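You operate a simulated robot arm through the tools that you are given. There is no shell and no other tool. Be economical: measure what you need, move in short steps, check, and stop when the job is done.

The job below is to be done with a simulated two-armed robot. You get a single attempt, and the scene is never put back.

JOB
Pick up the black tiny potted plant from the free end of the steel table with one hand, pass it to the other hand and put it on the top of the store bench. Put the seed tube labelled "W-21" from the top of the steel pump bench on the top deck of the trolley and the seed tube that says "B-47" on the left low shelf of the steel table. Open the middle drawer of the lab bench, put the beige hand brush from the top of the lab bench in the inside of the middle drawer of the lab bench and shut the drawer again. Take the scrub pad on the top of the lab bench and put it away on the white ledge under the crank. The order is free. Set down upright: tiny potted plant.

The check looks at the end state, three seconds after you hand in, the way a careful person would. Anything else that was tipped, shoved, dropped, spilled or broken makes it a failure.

ROBOT AND FRAMES
Two 7-joint arms with two-finger parallel grippers on one trunk, on a base that drives. Base frame: it is fixed to the floor where the robot stands at the start and does not move with it; the origin is under the middle of the robot, x ahead of it, y to its left, z up. Lengths are in mm, angles in degrees, forces in N, time in s.
The left shoulder is at the start at [50, 165, 1080], the right one opposite. With the tool pointing down near the work surface each hand reaches from about 220 to 700 mm from the robot's upright axis, wherever it stands, measured 20 degrees to its own side. Places, roughly: hand brush [4750, -1500, 750]; inside of the middle drawer of the lab bench [5800, -1600, 600]; left low shelf of the steel table [700, 1300, 300]; middle drawer of the lab bench [5800, -1600, 700]; scrub pad (6x9x5 cm) [5000, -1500, 800]; seed tube [2500, -1750, 1000]; tiny potted plant [500, -250, 750]; top deck of the trolley [1900, -1700, 700]; top of the store bench [-100, -1900, 800]; white ledge under the crank [8400, -1500, 900]. Payload 3.91 kg a hand.
The TCP of each hand is the grasp point between the finger pads, 30 mm short of the fingertips. In the tool frame z runs along the fingers and y along their closing line. Largest opening 110 mm; finger width 20, thickness 10; the body of the gripper, 48 by 112 mm, starts 55 mm behind the TCP.
Orientation is that of the tool frame in the base frame, as a unit quaternion [w, x, y, z]. With the fingers straight down and closing along the base's y, the tool's x points along the base's -x, its y along +y and its z along -z.

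CONTROLS
- The arms move only by the tool move_arm. It takes "left_moves", "right_moves" or both (then of equal length, played together; a hand with none holds still); each is a list of rows, each an object (a shift or turn left out is 0, a gripper value left out holds the last) with "slide": the shift along the base's x, y, z in mm, a list of three; "dr": the turn, a rotation vector about the base's x, y, z in degrees, a list of three; "fingers": the gripper command, from -1 (fully open) to 1 (shut), values between in proportion. In form: [{"slide": [tx, ty, tz], "dr": [rx, ry, rz], "fingers": fingers}, ...]. A call has 1 to 8 rows; each row shifts and turns the commanded pose from where the row before left it. Rows are played at 5 a second. More than 50 mm and 8.6 degrees between two rows, or a gripper value outside its range, and nothing of the call is played. Where a pose cannot be reached the arm comes as near as it can. A force on the tool above 40 N (or 10 N above the force at the start of the call, whichever is more), or a blocked arm, ends the call early, and 0.2 s more pass. The fingers move at their own pace (about 45 mm/s each) and stop on an object; they squeeze with about 22 N. The grip force told is the motor's: it shows also when the fingers shut on nothing. Time passes only in rows, and 0.2 s behind the last, so rows that do not move let the fingers close. It gives the time, the measured TCP pose, the force on the tool (base axes), the opening and the grip force at its end, in the units of the frame above (readings bear some noise), with the torque about the TCP (base axes, N m) and any sound that the robot's microphone picked up.
- Cameras (640 x 400 px; columns grow to the right, rows downward): "scene" is now at [115, -27, 1256.7]; the picture's right is [-0.29, -0.96, 0.00], its down [-0.49, 0.15, -0.86] and it looks along [0.82, -0.25, -0.52] (base axes); focal length 261 px, centre (320, 200). "left" rides on the left gripper at [72, -17, -103] in its tool frame; the picture's right is [0.23, 0.97, 0.00], its down [-0.76, 0.18, -0.62] and it looks along [-0.61, 0.14, 0.78] (tool axes); focal length 222 px, centre (320, 200). "right" rides on the right gripper at [72, 17, -103] in its tool frame; the picture's right is [-0.23, 0.97, 0.00], its down [-0.76, -0.18, -0.62] and it looks along [-0.61, -0.14, 0.78] (tool axes); focal length 222 px, centre (320, 200). There is no depth. A picture from a camera that has moved, and an enlarged one, comes with that camera's place and axes in the base frame and with its lens.
- grab_frame(camera): a new picture of that camera. No time passes.
- lift_body(by): slides the trunk up (or, below 0, down) by that many mm; the arms and the scene camera ride with it, the base frame stays. It gives what a move gives, with no picture.
- steer(legs): drives the robot by 1 to 6 legs, each [ahead, left, turn to the left] in mm, mm and degrees, along the robot's own axes; the way and the turn of a leg run together, so that a leg with both is an arc; at most 1500 mm and 180 degrees a leg. The arms and the cameras ride along, it lands a little off, and it stops where it bumps. It gives what a move gives.
- turn_head(pan, tilt): turns the head with the scene camera to pan (to the left, within 80 degrees either way) and tilt (down, from -29 to 69), counted from straight ahead of the robot. It gives what a move gives.
- zoom(camera, box): a new picture of the part [left, top, right, bottom] of that camera's present view, enlarged. No time passes.
- finish_job(): hands the job in; it is judged then, once.

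Go step by step. Nothing tells you exact positions but the pictures and the camera data: compare them with the known pose of the tool, close in by small moves and look again before you grip or let go. The budget is 196 turns and 184 pictures, counting those below and the enlarged ones. Unless the task says otherwise, let go and move clear before handing in.

The tools are called after "Emit:" as a command line: name --argument value ..., lists and objects as JSON in quotes. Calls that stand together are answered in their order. move_arm: Moves the arms, as the interface text tells. Its arguments: {"type":"object","properties":{"left_moves":{"type":"array","items":{"type":"object","properties":{"slide":{"type":"array","items":{"type":"number"}},"dr":{"type":"array","items":{"type":"number"}},"fingers":{"type":"number"}}}},"right_moves":{"type":"array","items":{"type":"object","properties":{"slide":{"type":"array","items":{"type":"number"}},"dr":{"type":"array","items":{"type":"number"}},"fingers":{"type":"number"}}}}},"required":[]} The other tools are called the same way: lift_body (by) slides the trunk up or down; steer (legs) drives the base; turn_head (pan, tilt) turns the head that bears the scene camera; grab_frame (camera) takes a picture; zoom (camera, box) takes an enlarged picture of a part of a camera's view; finish_job () hands the job in.

At the start:

```text
time: 0.0
left_position: [450.8, -2.4, 1037.9]
left_tool_rot: [0.0, 0.0, 1.0, 0.0]
left_contact_force: [-1.4, 0.1, 0.6]
left_wrist_torque: [-0.01, 0.0, 0.0]
left_opening: 110.1
left_finger_force: 0.0
right_position: [363.1, -349.2, 1044.3]
right_tool_rot: [0.0, 0.0, 1.0, 0.0]
right_contact_force: [0.9, -0.4, 0.2]
right_wrist_torque: [0.01, 0.0, -0.02]
right_opening: 110.2
right_finger_force: 0.1
trunk travel left (down, up): [-300.0, 203.0]
robot x, y, heading: [0.2, 0.7, 0.1]
head pan, tilt: [-16.8, 31.1]
```

scene: 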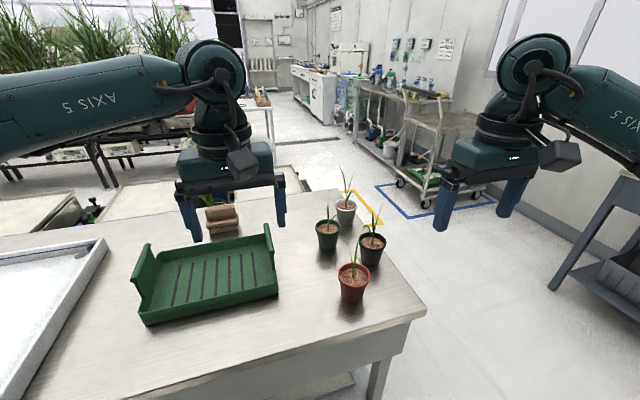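
right: 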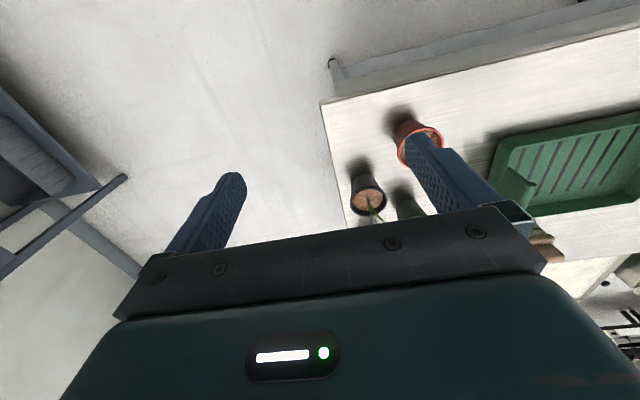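
left: 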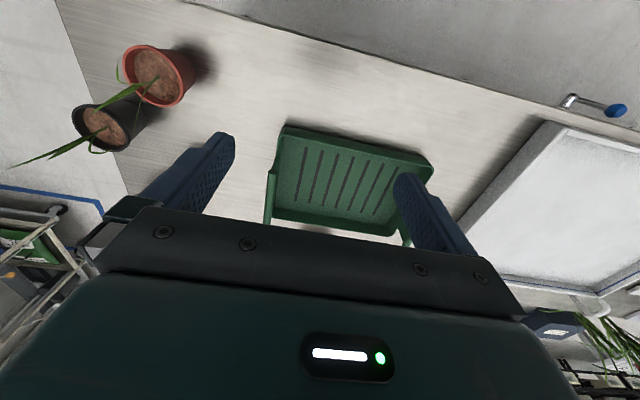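

The black pot stands near (570, -304), with its base at z≈745 and its rim at about 825. I'll turn the right hand to point left (+y) and the left hand to point right, ready for a side grasp and a handover.

Emit:
move_arm --right_moves '[{"slide": [14, -8, 0], "dr": [4.418, 4.418, -5.264]}, {"slide": [14, -8, 0], "dr": [4.418, 4.418, -5.264]}, {"slide": [14, -8, 0], "dr": [4.418, 4.418, -5.264]}, {"slide": [14, -8, 0], "dr": [4.418, 4.418, -5.264]}, {"slide": [14, -8, 0], "dr": [4.418, 4.418, -5.264]}, {"slide": [14, -8, 0], "dr": [4.418, 4.418, -5.264]}, {"slide": [14, -8, 0], "dr": [4.418, 4.418, -5.264]}]' --left_moves '[{"slide": [-8, 25, 0], "dr": [-4.418, 4.418, 5.264]}, {"slide": [-8, 25, 0], "dr": [-4.418, 4.418, 5.264]}, {"slide": [-8, 25, 0], "dr": [-4.418, 4.418, 5.264]}, {"slide": [-8, 25, 0], "dr": [-4.418, 4.418, 5.264]}, {"slide": [-8, 25, 0], "dr": [-4.418, 4.418, 5.264]}, {"slide": [-8, 25, 0], "dr": [-4.418, 4.418, 5.264]}, {"slide": [-8, 25, 0], "dr": [-4.418, 4.418, 5.264]}]'

Emit:
move_arm --right_moves '[{"slide": [14, -8, 0], "dr": [4.418, 4.418, -5.264]}, {"slide": [14, -8, 0], "dr": [4.418, 4.418, -5.264]}, {"slide": [14, -8, 0], "dr": [4.418, 4.418, -5.264]}, {"slide": [14, -8, 0], "dr": [4.418, 4.418, -5.264]}, {"slide": [14, -8, 0], "dr": [4.418, 4.418, -5.264]}, {"slide": [14, -8, 0], "dr": [4.418, 4.418, -5.264]}, {"slide": [14, -8, 0], "dr": [4.418, 4.418, -5.264]}]' --left_moves '[{"slide": [0, 15, 0], "dr": [-4.418, 4.418, 5.264]}, {"slide": [0, 15, 0], "dr": [-4.418, 4.418, 5.264]}, {"slide": [0, 15, 0], "dr": [-4.418, 4.418, 5.264]}, {"slide": [0, 15, 0], "dr": [-4.418, 4.418, 5.264]}, {"slide": [0, 15, 0], "dr": [-4.418, 4.418, 5.264]}, {"slide": [0, 15, 0], "dr": [-4.418, 4.418, 5.264]}, {"slide": [0, 15, 0], "dr": [-4.418, 4.418, 5.264]}]'

Emit:
grab_frame --camera "scene"

Emit:
grab_frame --camera "right"

```text
time: 1.6
left_position: [396.4, 175.5, 1034.7]
left_tool_rot: [-0.26, -0.307, 0.878, -0.259]
left_contact_force: [0.3, 0.7, -0.1]
left_wrist_torque: [0.0, 0.0, -0.03]
left_opening: 109.9
left_finger_force: 0.0
right_position: [461.8, -405.3, 1042.9]
right_tool_rot: [-0.258, 0.309, 0.877, 0.26]
right_contact_force: [0.2, -0.2, 0.0]
right_wrist_torque: [-0.01, 0.02, -0.01]
right_opening: 110.0
right_finger_force: 0.1
trunk travel left (down, up): [-300.0, 203.0]
robot x, y, heading: [-0.2, 1.5, 0.1]
head pan, tilt: [-16.8, 31.1]
```

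```text
time: 3.2
left_position: [394.3, 278.4, 1038.3]
left_tool_rot: [0.455, 0.542, -0.54, 0.456]
left_contact_force: [0.2, 0.6, 0.8]
left_wrist_torque: [0.01, -0.01, 0.02]
left_opening: 110.0
left_finger_force: 0.0
right_position: [471.0, -415.2, 1045.6]
right_tool_rot: [-0.362, 0.434, 0.74, 0.364]
right_contact_force: [0.6, -0.1, -0.2]
right_wrist_torque: [-0.01, 0.01, -0.01]
right_opening: 109.9
right_finger_force: 0.1
right hand out of reach, approached as far as the arm can: row 2, 3, 4, 5, 6, 7
trunk travel left (down, up): [-300.0, 203.0]
robot x, y, heading: [-0.3, -4.0, -0.0]
head pan, tilt: [-16.8, 31.1]
```

```text
180 pictures are left
camera scene: at [114.8, -26.9, 1256.8], right [-0.29, -0.96, 0.0], down [-0.49, 0.15, -0.86], along [0.82, -0.25, -0.52], focal length 261 px, centre (320, 200)
```

scene: 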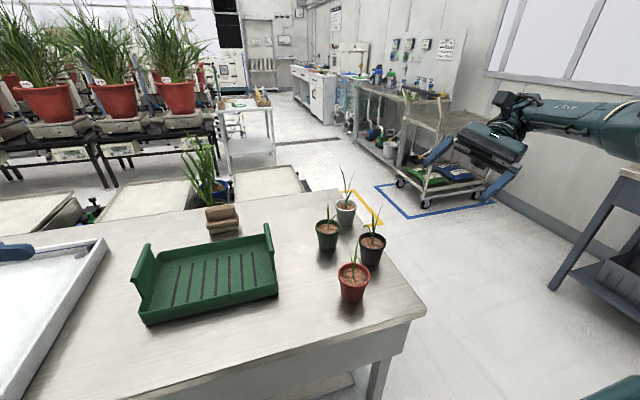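

```text
179 pictures are left
camera right: at [483.4, -470.1, 1158.2], right [0.96, 0.26, 0.02], down [0.25, -0.88, -0.4], along [-0.08, 0.39, -0.92], focal length 222 px, centre (320, 200)
```

right: 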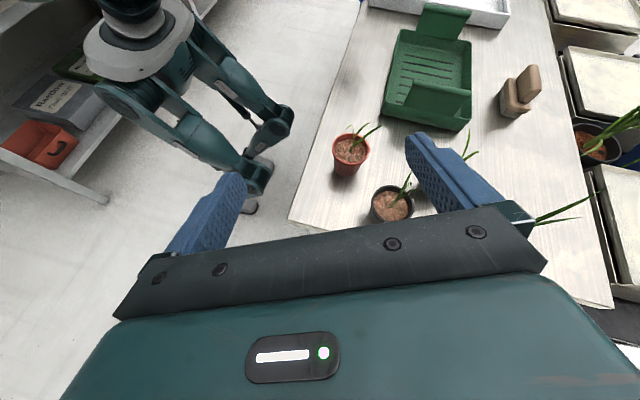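

The right hand ran out of reach in that pose. A 45° forward-down grasp made from the table's free end is easier, so I'll re-orient the right hand first and then drive round.

Emit:
move_arm --right_moves '[{"slide": [-5, 15, 0], "dr": [-4.88, -6.0, 2.55]}, {"slide": [-5, 15, 0], "dr": [-4.88, -6.0, 2.55]}, {"slide": [-5, 15, 0], "dr": [-4.88, -6.0, 2.55]}, {"slide": [-5, 15, 0], "dr": [-4.88, -6.0, 2.55]}, {"slide": [-5, 15, 0], "dr": [-4.88, -6.0, 2.55]}, {"slide": [-5, 15, 0], "dr": [-4.88, -6.0, 2.55]}, {"slide": [-5, 15, 0], "dr": [-4.88, -6.0, 2.55]}]'

```text
time: 4.8
left_position: [395.5, 276.4, 1037.7]
left_tool_rot: [-0.455, -0.541, 0.542, -0.455]
left_contact_force: [-1.2, 0.1, 0.0]
left_wrist_torque: [0.02, -0.02, -0.01]
left_opening: 110.0
left_finger_force: 0.1
right_position: [436.8, -310.2, 1044.0]
right_tool_rot: [0.013, 0.246, 0.947, 0.204]
right_contact_force: [-0.3, -1.3, 0.1]
right_wrist_torque: [0.01, 0.0, 0.0]
right_opening: 110.0
right_finger_force: 0.1
trunk travel left (down, up): [-300.0, 203.0]
robot x, y, heading: [0.2, -1.6, -0.0]
head pan, tilt: [-16.8, 31.1]
```

The commands start from the actual pose. I'll finish the rotation and then drive to the table's free end.

Emit:
move_arm --right_moves '[{"slide": [-5, 10, 0], "dr": [-4.88, -6.0, 2.55]}, {"slide": [-5, 10, 0], "dr": [-4.88, -6.0, 2.55]}, {"slide": [-5, 10, 0], "dr": [-4.88, -6.0, 2.55]}, {"slide": [-5, 10, 0], "dr": [-4.88, -6.0, 2.55]}, {"slide": [-5, 10, 0], "dr": [-4.88, -6.0, 2.55]}, {"slide": [-5, 10, 0], "dr": [-4.88, -6.0, 2.55]}, {"slide": [-5, 10, 0], "dr": [-4.88, -6.0, 2.55]}]'

Emit:
steer --legs '[[0, -870, 0], [430, 0, 0], [0, 0, 90]]'

Emit:
turn_head --pan -10 --tilt 35

Emit:
grab_frame --camera "scene"

Emit:
grab_frame --camera "right"

```text
time: 6.4
left_position: [395.2, 276.8, 1036.4]
left_tool_rot: [-0.455, -0.541, 0.543, -0.453]
left_contact_force: [-0.1, -0.2, 0.8]
left_wrist_torque: [-0.01, -0.02, 0.0]
left_opening: 110.0
left_finger_force: 0.1
right_position: [403.7, -241.0, 1045.2]
right_tool_rot: [0.383, -0.001, 0.924, -0.002]
right_contact_force: [-0.6, -0.3, 0.5]
right_wrist_torque: [0.02, -0.02, 0.0]
right_opening: 109.8
right_finger_force: 0.1
trunk travel left (down, up): [-300.0, 203.0]
robot x, y, heading: [1.3, -2.4, -0.1]
head pan, tilt: [-16.8, 31.1]
```

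```text
time: 20.5
left_position: [141.9, -482.0, 1037.8]
left_tool_rot: [-0.004, 0.766, 0.004, 0.643]
left_contact_force: [-0.9, 0.7, -0.7]
left_wrist_torque: [0.03, 0.01, -0.02]
left_opening: 110.2
left_finger_force: 0.1
right_position: [660.6, -464.8, 1045.8]
right_tool_rot: [-0.27, 0.659, -0.648, -0.272]
right_contact_force: [0.0, 0.3, 0.4]
right_wrist_torque: [0.01, -0.02, 0.03]
right_opening: 110.4
right_finger_force: 0.0
trunk travel left (down, up): [-300.0, 203.0]
robot x, y, heading: [422.6, -874.4, 90.8]
head pan, tilt: [-16.8, 31.1]
```

```text
time: 21.2
left_position: [143.5, -481.4, 1037.6]
left_tool_rot: [-0.004, 0.766, 0.005, 0.642]
left_contact_force: [-0.1, 0.0, 1.6]
left_wrist_torque: [-0.02, 0.0, 0.0]
left_opening: 109.7
left_finger_force: 0.0
right_position: [660.8, -465.3, 1045.0]
right_tool_rot: [-0.27, 0.658, -0.648, -0.271]
right_contact_force: [-0.1, -0.2, 0.5]
right_wrist_torque: [-0.03, 0.0, 0.03]
right_opening: 109.8
right_finger_force: 0.1
trunk travel left (down, up): [-300.0, 203.0]
robot x, y, heading: [425.4, -873.3, 90.9]
head pan, tilt: [-10.0, 35.0]
```

```text
178 pictures are left
camera scene: at [438.3, -757.0, 1250.7], right [0.99, -0.16, 0.0], down [-0.09, -0.57, -0.82], along [0.13, 0.81, -0.57], focal length 261 px, centre (320, 200)
```

scene: 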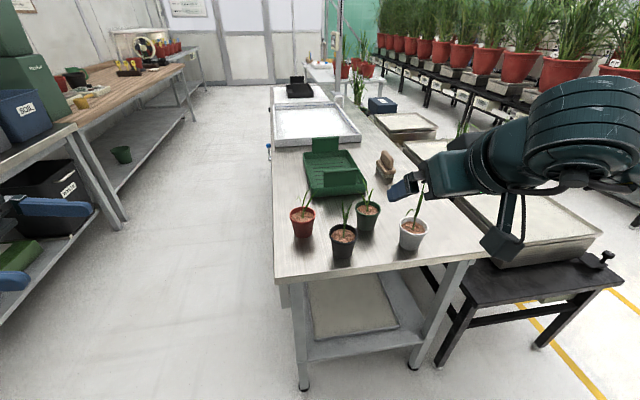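

```text
177 pictures are left
camera right: at [644.9, -589.9, 1065.9], right [-0.98, 0.15, 0.16], down [0.17, 0.1, 0.98], along [0.13, 0.98, -0.12], focal length 222 px, centre (320, 200)
```

right: 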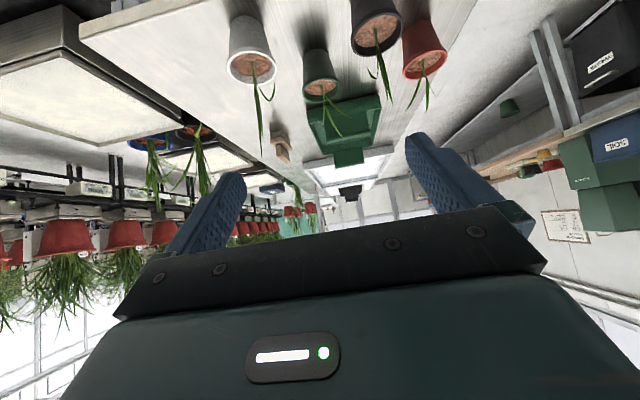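

The black pot is near (569, -303). I'll line the right hand up on the 45° approach line and look again.

Emit:
move_arm --right_moves '[{"slide": [-31, 5, -40]}, {"slide": [-31, 5, -40]}, {"slide": [-30, 5, -40]}]'

Emit:
grab_frame --camera "right"

Emit:
grab_frame --camera "scene"

```text
refused: row 1 steps farther than a row can; nothing moved
```

```text
176 pictures are left
camera right: at [644.9, -589.9, 1065.9], right [-0.98, 0.15, 0.16], down [0.17, 0.1, 0.98], along [0.13, 0.98, -0.12], focal length 222 px, centre (320, 200)
```

right: 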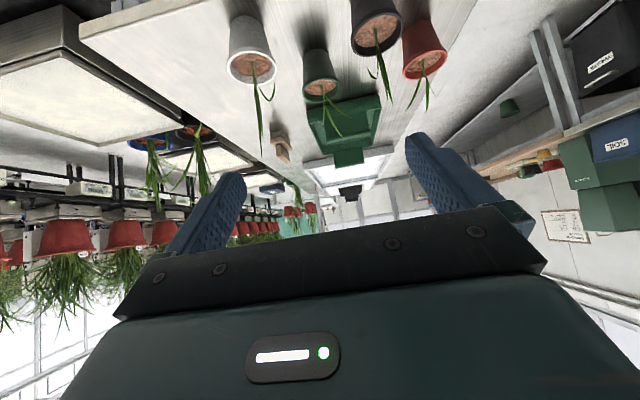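

```text
175 pictures are left
camera scene: at [438.3, -757.0, 1250.7], right [0.99, -0.16, 0.0], down [-0.09, -0.57, -0.82], along [0.13, 0.81, -0.57], focal length 261 px, centre (320, 200)
```

scene: 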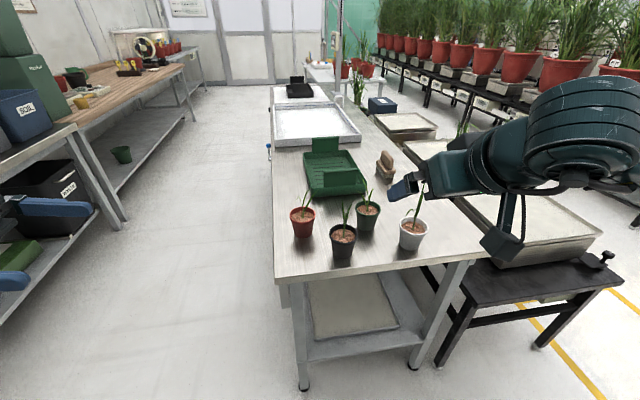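

That step was longer than a row allows, so I'll use smaller rows.

Emit:
move_arm --right_moves '[{"slide": [-23, 4, -30]}, {"slide": [-23, 4, -30]}, {"slide": [-23, 4, -30]}, {"slide": [-23, 4, -30]}]'

Emit:
grab_frame --camera "right"

Emit:
grab_frame --camera "scene"

```text
time: 22.2
left_position: [143.0, -481.3, 1037.2]
left_tool_rot: [-0.004, 0.766, 0.005, 0.643]
left_contact_force: [0.1, -0.8, -0.1]
left_wrist_torque: [-0.01, -0.01, 0.01]
left_opening: 110.0
left_finger_force: 0.0
right_position: [572.0, -450.0, 925.3]
right_tool_rot: [-0.27, 0.658, -0.648, -0.272]
right_contact_force: [-0.2, 0.7, -0.2]
right_wrist_torque: [0.0, -0.01, -0.03]
right_opening: 110.3
right_finger_force: 0.0
trunk travel left (down, up): [-300.0, 203.0]
robot x, y, heading: [424.1, -874.6, 91.0]
head pan, tilt: [-10.0, 35.0]
```

```text
174 pictures are left
camera right: at [556.0, -575.2, 945.0], right [-0.98, 0.15, 0.16], down [0.17, 0.1, 0.98], along [0.13, 0.98, -0.12], focal length 222 px, centre (320, 200)
```

right: 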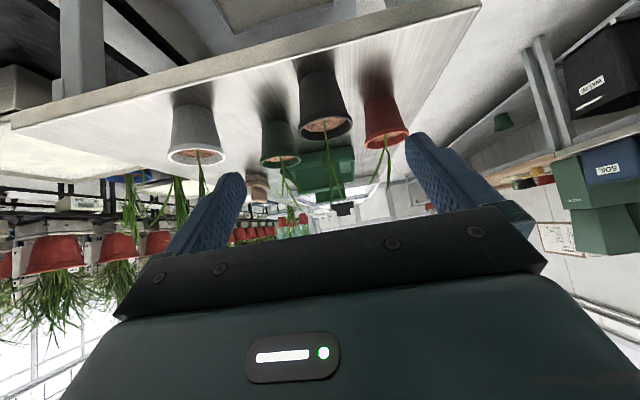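

```text
173 pictures are left
camera scene: at [438.1, -756.9, 1250.7], right [0.99, -0.16, 0.0], down [-0.09, -0.57, -0.82], along [0.13, 0.81, -0.57], focal length 261 px, centre (320, 200)
```

scene: 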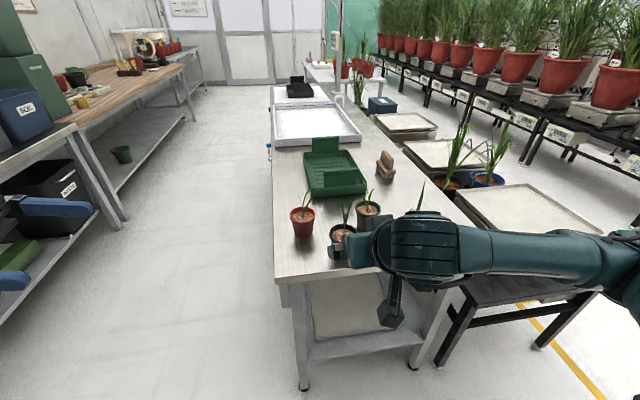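

The table top is at about z 756 and the pot rim at about 820, centred near (570, -300). I'll go down the 45° line most of the way.

Emit:
move_arm --right_moves '[{"slide": [-1, 24, 0]}, {"slide": [0, 33, -33]}, {"slide": [0, 33, -33]}, {"slide": [0, 30, -30]}]'

Emit:
grab_frame --camera "right"

Emit:
grab_frame --camera "scene"

```text
time: 23.2
left_position: [143.6, -481.4, 1036.9]
left_tool_rot: [-0.004, 0.766, 0.005, 0.643]
left_contact_force: [-0.8, 0.4, -0.4]
left_wrist_torque: [0.02, 0.01, -0.01]
left_opening: 109.9
left_finger_force: 0.0
right_position: [567.0, -329.3, 828.0]
right_tool_rot: [-0.27, 0.658, -0.648, -0.272]
right_contact_force: [0.5, 0.0, -0.6]
right_wrist_torque: [-0.02, 0.01, -0.04]
right_opening: 109.8
right_finger_force: 0.0
trunk travel left (down, up): [-300.0, 203.0]
robot x, y, heading: [424.2, -873.6, 90.9]
head pan, tilt: [-10.0, 35.0]
```

```text
172 pictures are left
camera right: at [553.1, -454.0, 848.6], right [-0.98, 0.15, 0.16], down [0.17, 0.1, 0.98], along [0.13, 0.98, -0.12], focal length 222 px, centre (320, 200)
```

right: 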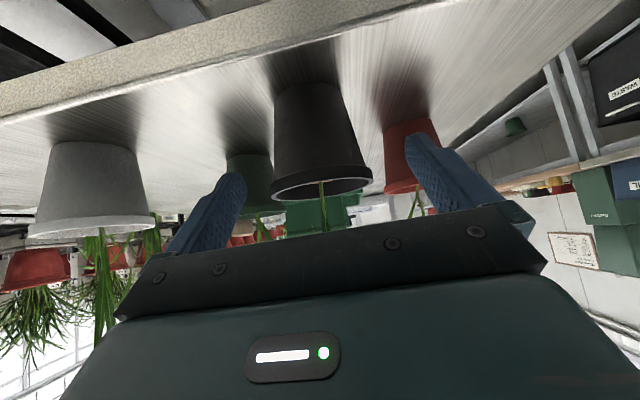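

```text
171 pictures are left
camera scene: at [438.2, -756.8, 1250.6], right [0.99, -0.16, 0.0], down [-0.09, -0.57, -0.82], along [0.13, 0.81, -0.57], focal length 261 px, centre (320, 200)
```

scene: 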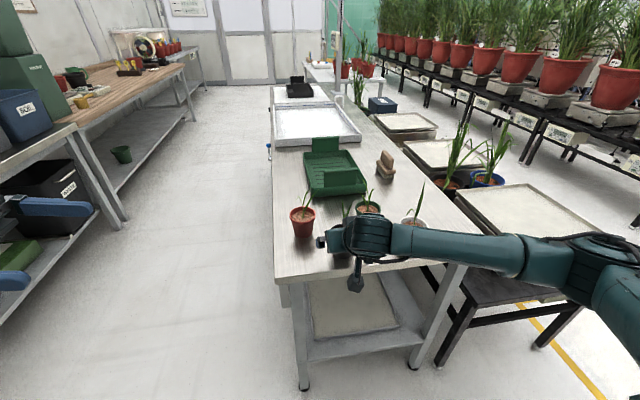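

The pot is centred between the fingers. I'll move in the last step and close.

Emit:
move_arm --right_moves '[{"slide": [2, 26, -30]}, {"fingers": 0.0}, {"fingers": 1}, {"fingers": 1}, {"fingers": 1}, {"fingers": 1}, {"fingers": 1}]'

Emit:
grab_frame --camera "right"

```text
time: 24.8
left_position: [142.8, -481.6, 1037.8]
left_tool_rot: [-0.004, 0.766, 0.005, 0.643]
left_contact_force: [0.1, -0.1, 0.4]
left_wrist_torque: [0.03, -0.01, -0.02]
left_opening: 110.0
left_finger_force: 0.1
right_position: [570.2, -304.9, 801.0]
right_tool_rot: [-0.27, 0.658, -0.649, -0.271]
right_contact_force: [0.2, 0.5, 0.2]
right_wrist_torque: [-0.02, -0.02, -0.02]
right_opening: 67.2
right_finger_force: 22.2
trunk travel left (down, up): [-300.0, 203.0]
robot x, y, heading: [429.7, -869.5, 90.7]
head pan, tilt: [-10.0, 35.0]
```

```text
170 pictures are left
camera right: at [554.5, -428.8, 820.4], right [-0.98, 0.15, 0.16], down [0.17, 0.1, 0.98], along [0.13, 0.98, -0.12], focal length 222 px, centre (320, 200)
```

right: 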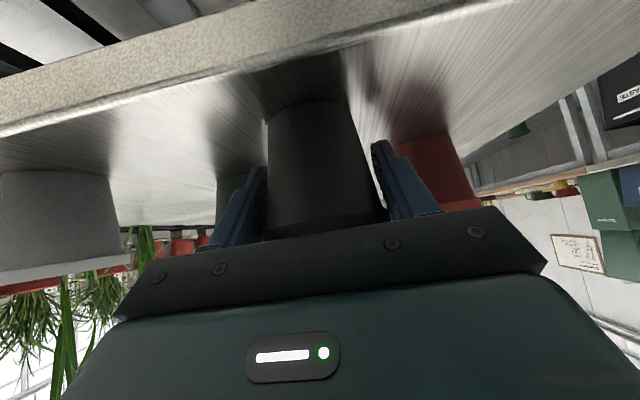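

I have the pot at 67 mm opening. I'll lift it straight up, then bring it back toward the robot's centre for the handover.

Emit:
move_arm --right_moves '[{"slide": [0, 0, 48]}, {"slide": [0, 0, 48]}, {"slide": [0, 0, 48]}, {"slide": [0, 0, 48]}, {"slide": [-15, -45, 0]}, {"slide": [-15, -45, 0]}, {"slide": [-15, -40, 0]}]'

Emit:
move_arm --right_moves '[{"slide": [-40, -10, 0]}, {"slide": [-30, -10, 0]}]'

Emit:
turn_head --pan 0 --tilt 35

Emit:
grab_frame --camera "scene"

Emit:
grab_frame --camera "left"

```text
time: 26.4
left_position: [142.8, -481.5, 1037.9]
left_tool_rot: [-0.004, 0.766, 0.005, 0.643]
left_contact_force: [-0.4, 1.4, 0.0]
left_wrist_torque: [0.02, 0.01, 0.01]
left_opening: 110.0
left_finger_force: 0.0
right_position: [523.8, -434.6, 994.1]
right_tool_rot: [-0.27, 0.658, -0.648, -0.271]
right_contact_force: [-0.7, 0.5, -2.1]
right_wrist_torque: [-0.04, 0.01, -0.01]
right_opening: 67.3
right_finger_force: 22.1
trunk travel left (down, up): [-300.0, 203.0]
robot x, y, heading: [427.3, -872.6, 90.8]
head pan, tilt: [-10.0, 35.0]
```

```text
time: 27.0
left_position: [143.2, -481.9, 1037.6]
left_tool_rot: [-0.004, 0.765, 0.005, 0.644]
left_contact_force: [0.3, 0.3, -0.1]
left_wrist_torque: [0.0, -0.06, 0.01]
left_opening: 110.0
left_finger_force: 0.0
right_position: [455.3, -457.9, 989.6]
right_tool_rot: [-0.27, 0.659, -0.648, -0.272]
right_contact_force: [0.3, -0.4, -0.9]
right_wrist_torque: [-0.02, -0.02, -0.02]
right_opening: 67.0
right_finger_force: 21.5
trunk travel left (down, up): [-300.0, 203.0]
robot x, y, heading: [427.0, -871.4, 90.5]
head pan, tilt: [-10.0, 35.0]
```

```text
time: 27.7
left_position: [142.8, -481.8, 1038.8]
left_tool_rot: [-0.004, 0.767, 0.004, 0.642]
left_contact_force: [-0.5, 0.1, -0.3]
left_wrist_torque: [-0.05, -0.03, -0.01]
left_opening: 110.0
left_finger_force: 0.1
right_position: [454.4, -456.5, 989.9]
right_tool_rot: [-0.27, 0.658, -0.648, -0.272]
right_contact_force: [-0.1, 0.4, -1.2]
right_wrist_torque: [0.02, -0.02, 0.02]
right_opening: 67.2
right_finger_force: 22.0
trunk travel left (down, up): [-300.0, 203.0]
robot x, y, heading: [426.0, -870.2, 90.8]
head pan, tilt: [0.0, 35.0]
```

```text
169 pictures are left
camera scene: at [423.0, -755.8, 1250.6], right [1.0, 0.01, 0.0], down [0.01, -0.57, -0.82], along [-0.01, 0.82, -0.57], focal length 261 px, centre (320, 200)
```

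scene: 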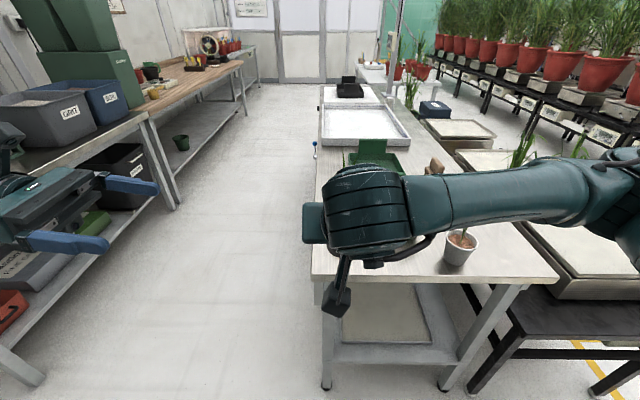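

```text
168 pictures are left
camera left: at [54.3, -464.6, 1128.0], right [0.05, -0.97, 0.22], down [-0.74, -0.19, -0.64], along [0.67, -0.13, -0.73], focal length 222 px, centre (320, 200)
```

left: 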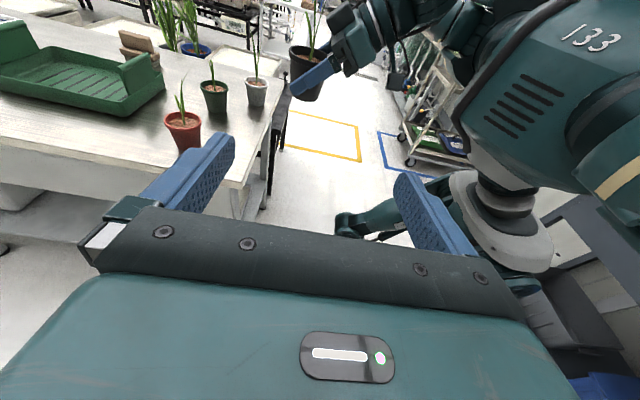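

The pot is at the right TCP. I'll bring the left hand in from the left with its grip slightly lower, first to a pre-grasp pose.

Emit:
move_arm --left_moves '[{"slide": [30, 6, -16], "fingers": -0.64}, {"slide": [40, 7, -16]}, {"slide": [40, 7, -16]}, {"slide": [46, 6, -16]}]'

Emit:
grab_frame --camera "left"

Emit:
grab_frame --camera "scene"

```text
time: 28.7
left_position: [303.0, -455.2, 973.4]
left_tool_rot: [-0.004, 0.766, 0.004, 0.643]
left_contact_force: [-0.1, -0.4, 0.8]
left_wrist_torque: [-0.01, -0.02, 0.0]
left_opening: 90.3
left_finger_force: 0.1
right_position: [454.7, -456.8, 990.0]
right_tool_rot: [-0.271, 0.657, -0.649, -0.271]
right_contact_force: [0.5, -0.5, -1.2]
right_wrist_torque: [0.01, -0.02, 0.0]
right_opening: 67.0
right_finger_force: 22.3
trunk travel left (down, up): [-300.0, 203.0]
robot x, y, heading: [424.8, -872.6, 91.0]
head pan, tilt: [0.0, 35.0]
```

```text
167 pictures are left
camera left: at [214.6, -437.6, 1064.3], right [0.05, -0.97, 0.22], down [-0.74, -0.19, -0.64], along [0.67, -0.13, -0.73], focal length 222 px, centre (320, 200)
```

left: 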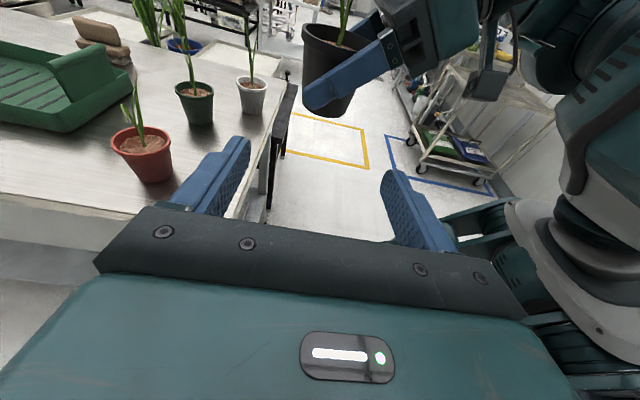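

```text
166 pictures are left
camera scene: at [423.2, -755.7, 1250.7], right [1.0, 0.01, 0.0], down [0.01, -0.57, -0.82], along [-0.01, 0.82, -0.57], focal length 261 px, centre (320, 200)
```

scene: 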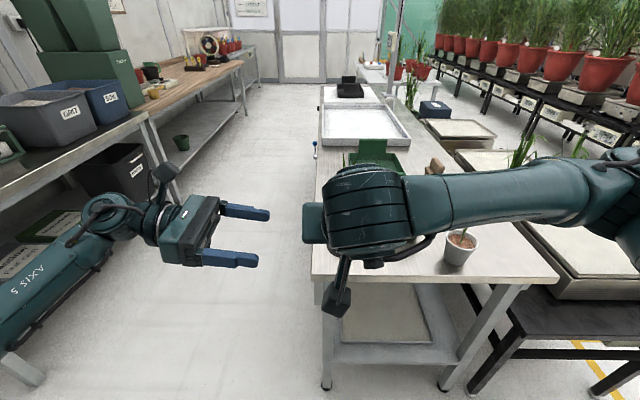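

Emit:
move_arm --left_moves '[{"slide": [40, 0, 0]}, {"slide": [40, 0, 0]}]'

Emit:
grab_frame --camera "left"

```text
time: 29.3
left_position: [381.9, -457.2, 974.5]
left_tool_rot: [-0.004, 0.766, 0.005, 0.643]
left_contact_force: [-0.1, -0.6, 0.0]
left_wrist_torque: [0.01, -0.01, 0.0]
left_opening: 90.0
left_finger_force: 0.0
right_position: [455.3, -456.1, 989.4]
right_tool_rot: [-0.27, 0.658, -0.648, -0.271]
right_contact_force: [-0.1, -0.1, -2.1]
right_wrist_torque: [0.01, -0.05, -0.01]
right_opening: 67.1
right_finger_force: 21.3
trunk travel left (down, up): [-300.0, 203.0]
robot x, y, heading: [423.0, -869.9, 90.9]
head pan, tilt: [0.0, 35.0]
```

```text
165 pictures are left
camera left: at [293.2, -440.0, 1065.3], right [0.05, -0.97, 0.22], down [-0.74, -0.19, -0.64], along [0.67, -0.13, -0.73], focal length 222 px, centre (320, 200)
```

left: 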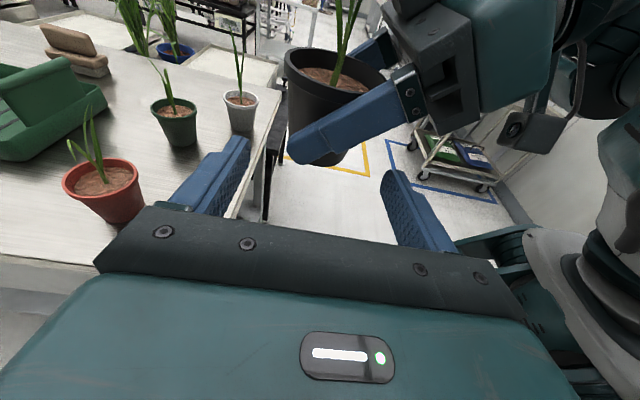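

Emit:
move_arm --left_moves '[{"slide": [36, -1, 0]}, {"slide": [36, -1, 0]}]'

Emit:
grab_frame --camera "left"

Emit:
grab_frame --camera "right"

```text
time: 29.9
left_position: [451.5, -460.5, 975.9]
left_tool_rot: [-0.005, 0.766, 0.005, 0.643]
left_contact_force: [0.7, -0.7, 0.3]
left_wrist_torque: [0.02, -0.01, 0.0]
left_opening: 90.1
left_finger_force: 0.0
right_position: [455.4, -456.7, 990.1]
right_tool_rot: [-0.269, 0.659, -0.647, -0.272]
right_contact_force: [-0.7, -0.4, -1.1]
right_wrist_torque: [-0.03, -0.01, 0.0]
right_opening: 66.8
right_finger_force: 22.7
trunk travel left (down, up): [-300.0, 203.0]
robot x, y, heading: [424.0, -871.4, 90.7]
head pan, tilt: [0.0, 35.0]
```

```text
164 pictures are left
camera left: at [363.3, -442.6, 1065.3], right [0.05, -0.97, 0.22], down [-0.74, -0.19, -0.64], along [0.67, -0.13, -0.73], focal length 222 px, centre (320, 200)
```

left: 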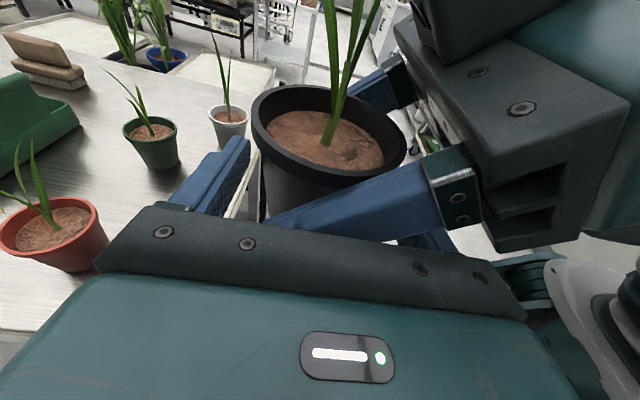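

```text
163 pictures are left
camera right: at [439.9, -581.8, 1010.4], right [-0.98, 0.15, 0.16], down [0.17, 0.1, 0.98], along [0.13, 0.98, -0.12], focal length 222 px, centre (320, 200)
```

right: 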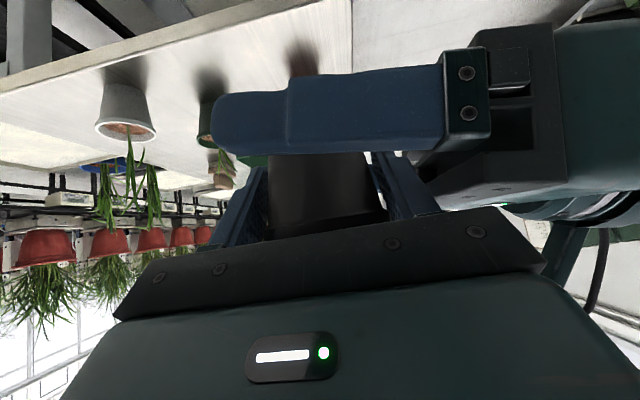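

The left fingers straddle the lower pot, clear of the right hand. I'll close the left hand, then open the right.

Emit:
move_arm --left_moves '[{"fingers": 1}, {"fingers": 1}, {"fingers": 1}, {"fingers": 1}, {"fingers": 1}]'

```text
time: 31.1
left_position: [451.6, -457.7, 974.3]
left_tool_rot: [-0.006, 0.765, 0.006, 0.643]
left_contact_force: [4.8, 20.9, 0.2]
left_wrist_torque: [-0.36, 0.19, -0.02]
left_opening: 59.9
left_finger_force: 22.1
right_position: [454.6, -457.8, 989.7]
right_tool_rot: [-0.269, 0.66, -0.647, -0.271]
right_contact_force: [-5.2, -22.7, 0.0]
right_wrist_torque: [0.06, -0.06, 0.13]
right_opening: 67.3
right_finger_force: 22.4
trunk travel left (down, up): [-300.0, 203.0]
robot x, y, heading: [420.6, -870.9, 91.0]
head pan, tilt: [0.0, 35.0]
```

The left hand is gripping but loaded by about 21 N in y, so I'll shift it a little to relax that before releasing with the right.

Emit:
move_arm --left_moves '[{"slide": [0, 3, 0], "fingers": 1}, {"fingers": 1}]'

```text
time: 31.7
left_position: [451.7, -456.3, 975.0]
left_tool_rot: [-0.003, 0.766, 0.003, 0.643]
left_contact_force: [5.9, 7.0, 1.7]
left_wrist_torque: [-0.02, 0.2, 0.06]
left_opening: 59.9
left_finger_force: 21.7
right_position: [454.8, -456.4, 989.3]
right_tool_rot: [-0.27, 0.658, -0.649, -0.271]
right_contact_force: [-5.9, -7.8, -3.6]
right_wrist_torque: [-0.11, -0.1, -0.01]
right_opening: 67.1
right_finger_force: 21.9
trunk travel left (down, up): [-300.0, 203.0]
robot x, y, heading: [426.5, -870.9, 91.0]
head pan, tilt: [0.0, 35.0]
```

Emit:
move_arm --right_moves '[{"fingers": -0.45}, {"fingers": -0.45}, {"slide": [0, -25, 25]}, {"slide": [0, -30, 30]}, {"slide": [0, -30, 30]}, {"slide": [20, -20, 20]}]'

Emit:
grab_frame --camera "left"

Emit:
grab_frame --camera "scene"

```text
time: 33.1
left_position: [451.2, -457.0, 975.4]
left_tool_rot: [-0.004, 0.766, 0.005, 0.643]
left_contact_force: [1.1, 0.1, -0.9]
left_wrist_torque: [0.01, 0.01, 0.02]
left_opening: 59.7
left_finger_force: 21.3
right_position: [478.5, -559.1, 1095.5]
right_tool_rot: [-0.269, 0.658, -0.649, -0.271]
right_contact_force: [0.3, -0.9, 0.3]
right_wrist_torque: [-0.01, 0.03, 0.0]
right_opening: 79.9
right_finger_force: 0.1
trunk travel left (down, up): [-300.0, 203.0]
robot x, y, heading: [425.9, -870.9, 90.7]
head pan, tilt: [0.0, 35.0]
```

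```text
162 pictures are left
camera left: at [362.7, -439.3, 1065.4], right [0.05, -0.97, 0.22], down [-0.74, -0.19, -0.64], along [0.67, -0.13, -0.73], focal length 222 px, centre (320, 200)
```

left: 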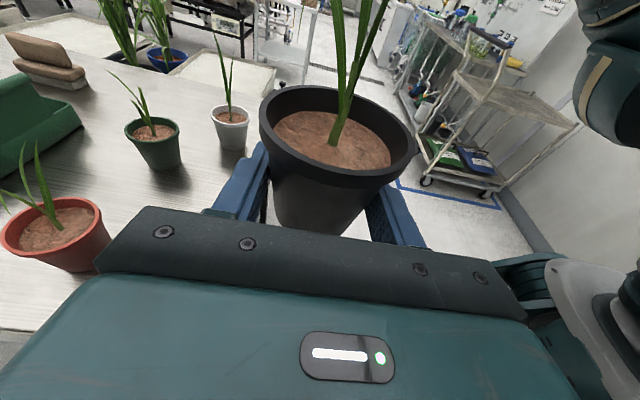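

```text
161 pictures are left
camera scene: at [423.2, -756.1, 1250.7], right [1.0, 0.01, 0.0], down [0.01, -0.57, -0.82], along [-0.01, 0.82, -0.57], focal length 261 px, centre (320, 200)
```

scene: 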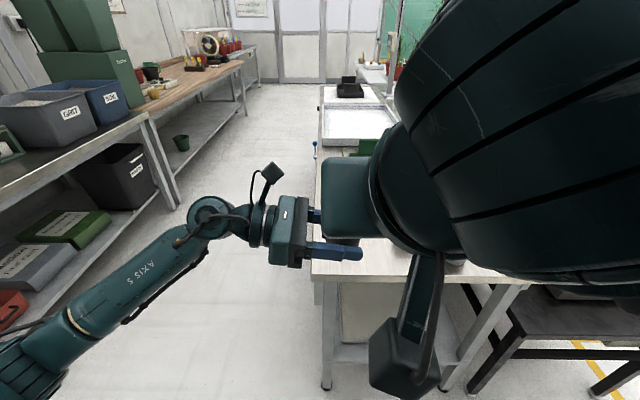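

The handover worked: the left hand holds the plant upright. I'll move the right hand aside and drive over to face the store bench.

Emit:
move_arm --right_moves '[{"slide": [40, 0, 0], "fingers": -1}, {"slide": [40, 0, 0]}, {"slide": [40, 0, -20]}, {"slide": [40, 0, -20]}, {"slide": [30, 20, -20]}]'

Emit:
steer --legs '[[0, 0, 90], [526, 0, 0], [0, 0, 90]]'

Emit:
turn_head --pan 0 --tilt 25

Emit:
grab_frame --camera "scene"

```text
time: 34.3
left_position: [451.0, -455.8, 975.0]
left_tool_rot: [-0.005, 0.766, 0.006, 0.643]
left_contact_force: [-0.5, -0.2, -0.2]
left_wrist_torque: [0.01, -0.04, -0.01]
left_opening: 59.6
left_finger_force: 22.5
right_position: [651.0, -495.5, 1073.4]
right_tool_rot: [-0.27, 0.658, -0.648, -0.27]
right_contact_force: [-0.2, 0.4, 0.3]
right_wrist_torque: [-0.04, 0.01, 0.03]
right_opening: 110.1
right_finger_force: 0.0
right hand out of reach, approached as far as the arm can: row 2, 3, 4
trunk travel left (down, up): [-300.0, 203.0]
robot x, y, heading: [427.6, -870.8, 90.8]
head pan, tilt: [0.0, 35.0]
```

```text
time: 45.1
left_position: [-96.5, -1317.7, 975.7]
left_tool_rot: [-0.642, -0.03, 0.766, -0.026]
left_contact_force: [1.0, 0.8, -0.6]
left_wrist_torque: [-0.01, -0.01, -0.02]
left_opening: 59.4
left_finger_force: 21.9
right_position: [-297.1, -1290.5, 1073.0]
right_tool_rot: [0.28, 0.626, 0.679, -0.261]
right_contact_force: [-0.3, -0.2, -0.3]
right_wrist_torque: [0.0, -0.03, 0.01]
right_opening: 110.1
right_finger_force: 0.1
trunk travel left (down, up): [-300.0, 203.0]
robot x, y, heading: [-99.9, -900.8, -85.5]
head pan, tilt: [0.0, 35.0]
```

```text
time: 45.8
left_position: [-96.1, -1317.4, 974.2]
left_tool_rot: [-0.642, -0.03, 0.766, -0.025]
left_contact_force: [0.2, -0.4, -1.4]
left_wrist_torque: [-0.01, -0.01, 0.03]
left_opening: 59.2
left_finger_force: 21.5
right_position: [-296.6, -1292.0, 1073.5]
right_tool_rot: [0.28, 0.627, 0.679, -0.262]
right_contact_force: [0.0, 0.6, -0.8]
right_wrist_torque: [0.0, -0.03, 0.0]
right_opening: 110.0
right_finger_force: 0.0
trunk travel left (down, up): [-300.0, 203.0]
robot x, y, heading: [-98.8, -901.6, -85.5]
head pan, tilt: [0.0, 25.0]
```

```text
160 pictures are left
camera scene: at [-87.5, -1022.6, 1266.4], right [-1.0, -0.08, 0.0], down [-0.03, 0.42, -0.91], along [0.07, -0.9, -0.42], focal length 261 px, centre (320, 200)
```

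scene: 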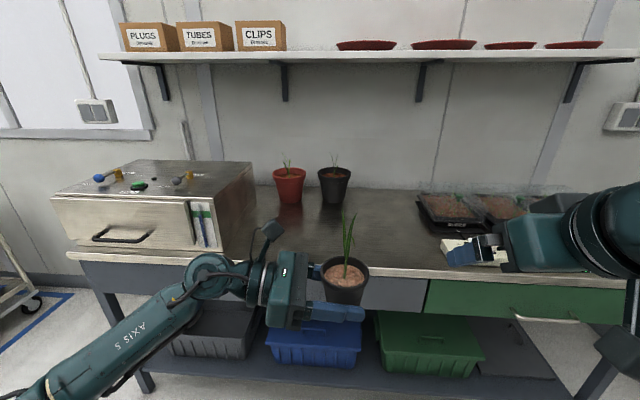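

The bench has clear space in the middle. I'll drive closer, keeping clear of the metal box on the left.

Emit:
steer --legs '[[310, -60, -4]]'

Emit:
turn_head --pan 0 --tilt 45

Emit:
grab_frame --camera "scene"

Emit:
grab_frame --camera "left"

```text
time: 48.0
left_position: [-165.7, -1633.6, 974.9]
left_tool_rot: [-0.643, -0.007, 0.766, -0.006]
left_contact_force: [-0.4, -0.1, -0.8]
left_wrist_torque: [-0.02, 0.01, 0.0]
left_opening: 59.5
left_finger_force: 21.5
right_position: [-364.0, -1595.9, 1074.5]
right_tool_rot: [0.272, 0.646, 0.66, -0.269]
right_contact_force: [-0.7, -0.2, 0.6]
right_wrist_torque: [0.0, 0.02, 0.02]
right_opening: 110.0
right_finger_force: 0.1
trunk travel left (down, up): [-300.0, 203.0]
robot x, y, heading: [-141.5, -1218.7, -88.9]
head pan, tilt: [0.0, 25.0]
```

```text
time: 48.8
left_position: [-164.4, -1632.4, 974.3]
left_tool_rot: [-0.643, -0.006, 0.766, -0.005]
left_contact_force: [1.2, -0.2, -1.3]
left_wrist_torque: [-0.03, 0.01, 0.02]
left_opening: 59.3
left_finger_force: 22.5
right_position: [-363.6, -1594.2, 1074.0]
right_tool_rot: [0.271, 0.648, 0.659, -0.269]
right_contact_force: [0.8, -0.1, -0.9]
right_wrist_torque: [0.02, -0.03, 0.0]
right_opening: 110.1
right_finger_force: 0.1
trunk travel left (down, up): [-300.0, 203.0]
robot x, y, heading: [-139.0, -1213.9, -88.8]
head pan, tilt: [0.0, 45.0]
```

```text
159 pictures are left
camera scene: at [-139.4, -1328.4, 1235.9], right [-1.0, -0.02, 0.0], down [-0.01, 0.71, -0.71], along [0.01, -0.71, -0.71], focal length 261 px, centre (320, 200)
```

scene: 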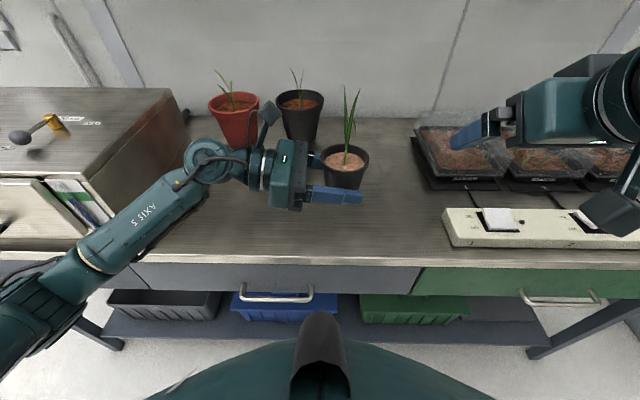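

```text
158 pictures are left
camera left: at [-75.0, -1647.2, 1065.2], right [-0.06, 0.97, 0.22], down [0.74, 0.19, -0.64], along [-0.67, 0.13, -0.73], focal length 222 px, centre (320, 200)
```

left: 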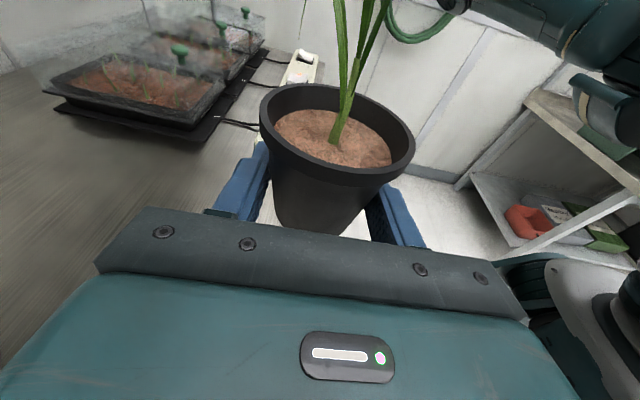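

The bench edge is near y≈-1650 and the top is roughly z 735, so I need to go about 100 mm further in. I'll drive ahead a bit and slide the hand forward.

Emit:
steer --legs '[[90, 0, 0]]'

Emit:
move_arm --left_moves '[{"slide": [0, -30, -30]}, {"slide": [0, -20, -45]}, {"slide": [0, 0, -45]}]'

Emit:
grab_frame --camera "scene"

Emit:
grab_frame --camera "left"

```text
time: 49.9
left_position: [-165.6, -1724.1, 974.4]
left_tool_rot: [-0.643, -0.006, 0.766, -0.005]
left_contact_force: [-0.2, -0.1, -2.2]
left_wrist_torque: [0.04, 0.0, -0.01]
left_opening: 59.4
left_finger_force: 21.4
right_position: [-363.2, -1685.7, 1072.9]
right_tool_rot: [0.271, 0.648, 0.659, -0.27]
right_contact_force: [-0.1, 0.3, 0.0]
right_wrist_torque: [0.0, -0.01, 0.0]
right_opening: 110.0
right_finger_force: 0.1
trunk travel left (down, up): [-300.0, 203.0]
robot x, y, heading: [-143.0, -1308.3, -89.1]
head pan, tilt: [0.0, 45.0]
```

```text
time: 50.7
left_position: [-164.5, -1772.2, 854.8]
left_tool_rot: [-0.643, -0.006, 0.766, -0.005]
left_contact_force: [0.3, -0.6, -0.9]
left_wrist_torque: [0.02, 0.02, 0.0]
left_opening: 59.1
left_finger_force: 21.8
right_position: [-362.4, -1684.8, 1073.3]
right_tool_rot: [0.272, 0.647, 0.66, -0.269]
right_contact_force: [0.2, 0.0, 0.0]
right_wrist_torque: [0.0, -0.01, -0.01]
right_opening: 110.1
right_finger_force: 0.1
trunk travel left (down, up): [-300.0, 203.0]
robot x, y, heading: [-136.1, -1304.8, -88.7]
head pan, tilt: [0.0, 45.0]
```

```text
157 pictures are left
camera scene: at [-137.9, -1418.7, 1235.9], right [-1.0, -0.02, 0.0], down [-0.01, 0.71, -0.71], along [0.01, -0.71, -0.71], focal length 261 px, centre (320, 200)
```

scene: 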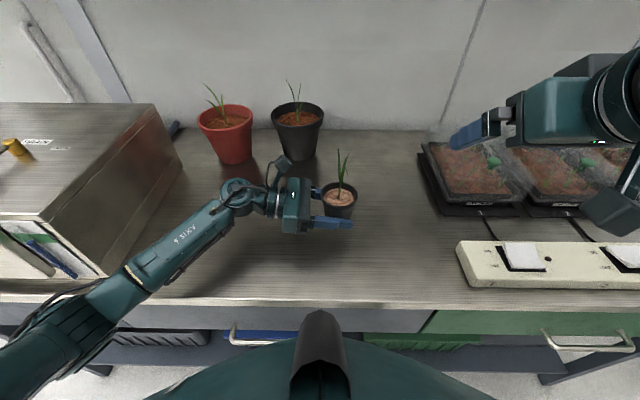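

```text
156 pictures are left
camera left: at [-74.1, -1786.0, 946.0], right [-0.05, 0.97, 0.22], down [0.74, 0.19, -0.64], along [-0.67, 0.13, -0.73], focal length 222 px, centre (320, 200)
```

left: 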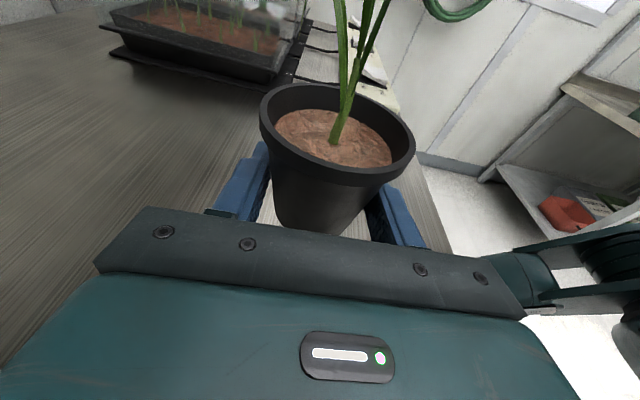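

Emit:
zoom --camera "scene" --box '[220, 110, 440, 320]'

Emit:
zoom --camera "left" --box '[180, 60, 460, 260]'

```text
1.90 times, centred on (330, 215) of scene
camera zoom: at [-137.9, -1418.7, 1235.9], right [-1.0, -0.02, 0.0], down [-0.01, 0.71, -0.71], along [0.01, -0.71, -0.71], focal length 496 px, centre (301, 171)
```

zoom: 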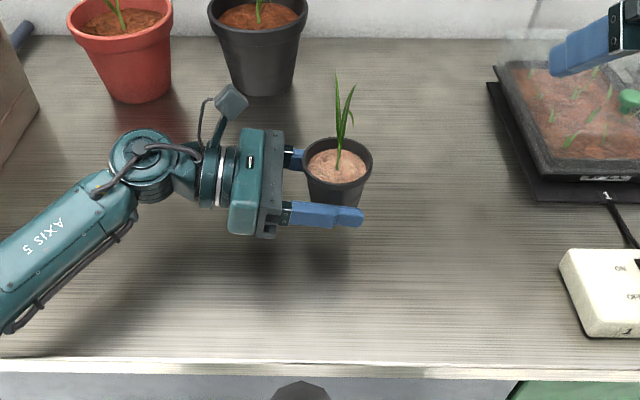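

```text
2.00 times, centred on (320, 160) of left
camera zoom: at [-74.1, -1786.0, 946.0], right [-0.05, 0.97, 0.22], down [0.74, 0.19, -0.64], along [-0.67, 0.13, -0.73], focal length 444 px, centre (320, 280)
```

zoom: 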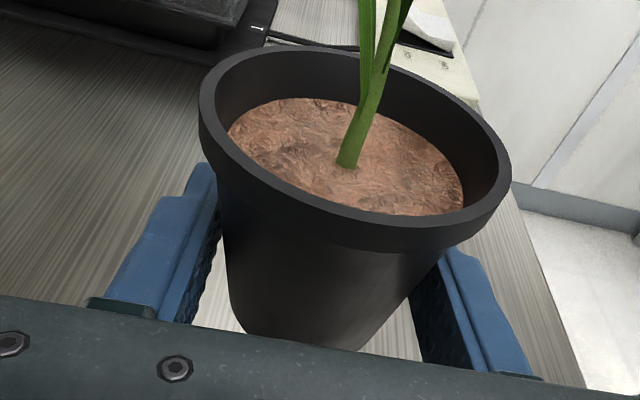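

The bench top triangulates to z≈782, so the pot bottom has about 40 mm to go. I'll lower it gently.

Emit:
move_arm --left_moves '[{"slide": [0, 0, -20]}, {"slide": [0, 0, -12]}]'

Emit:
move_arm --left_moves '[{"slide": [0, 0, -4]}, {"slide": [0, 0, 0]}]'

Emit:
grab_frame --camera "left"

Emit:
zoom --camera "scene" --box '[260, 140, 400, 250]'

```text
time: 51.3
left_position: [-164.1, -1771.4, 823.4]
left_tool_rot: [-0.643, -0.006, 0.765, -0.005]
left_contact_force: [-0.6, 0.4, -1.3]
left_wrist_torque: [0.0, 0.01, -0.01]
left_opening: 59.3
left_finger_force: 21.6
right_position: [-363.3, -1683.9, 1073.9]
right_tool_rot: [0.271, 0.648, 0.659, -0.27]
right_contact_force: [-0.2, 0.5, 0.1]
right_wrist_torque: [-0.01, 0.01, -0.01]
right_opening: 110.0
right_finger_force: 0.0
trunk travel left (down, up): [-300.0, 203.0]
robot x, y, heading: [-141.1, -1307.4, -89.0]
head pan, tilt: [0.0, 45.0]
```

```text
time: 51.9
left_position: [-164.9, -1773.0, 819.0]
left_tool_rot: [-0.642, -0.006, 0.767, -0.005]
left_contact_force: [-0.5, 0.0, -0.4]
left_wrist_torque: [-0.01, 0.0, -0.01]
left_opening: 59.3
left_finger_force: 22.1
right_position: [-362.6, -1684.6, 1073.7]
right_tool_rot: [0.272, 0.647, 0.66, -0.269]
right_contact_force: [-0.4, 0.2, 0.1]
right_wrist_torque: [0.0, -0.02, 0.01]
right_opening: 110.0
right_finger_force: 0.0
trunk travel left (down, up): [-300.0, 203.0]
robot x, y, heading: [-139.5, -1308.3, -88.8]
head pan, tilt: [0.0, 45.0]
```

```text
153 pictures are left
camera left: at [-74.2, -1787.2, 909.8], right [-0.05, 0.97, 0.22], down [0.74, 0.19, -0.64], along [-0.67, 0.13, -0.73], focal length 222 px, centre (320, 200)
```

left: 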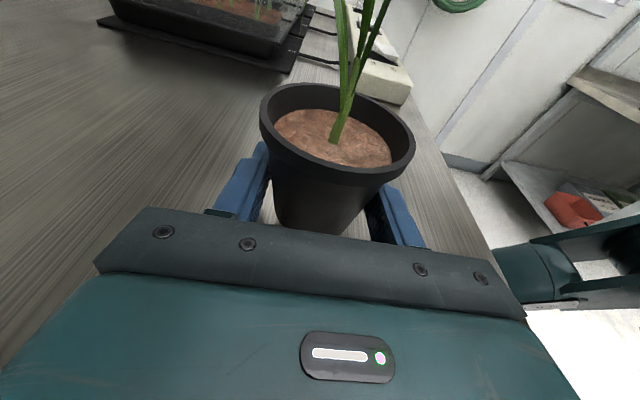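

```text
3.64 times, centred on (330, 195) of scene
camera zoom: at [-138.0, -1418.7, 1235.8], right [-1.0, -0.02, 0.0], down [-0.01, 0.71, -0.71], along [0.01, -0.71, -0.71], focal length 948 px, centre (284, 218)
```

zoom: 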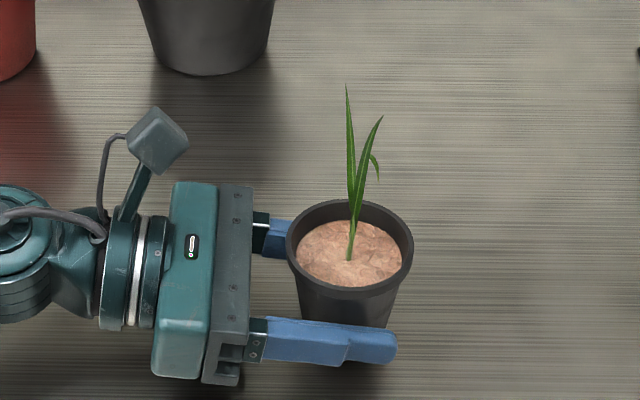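

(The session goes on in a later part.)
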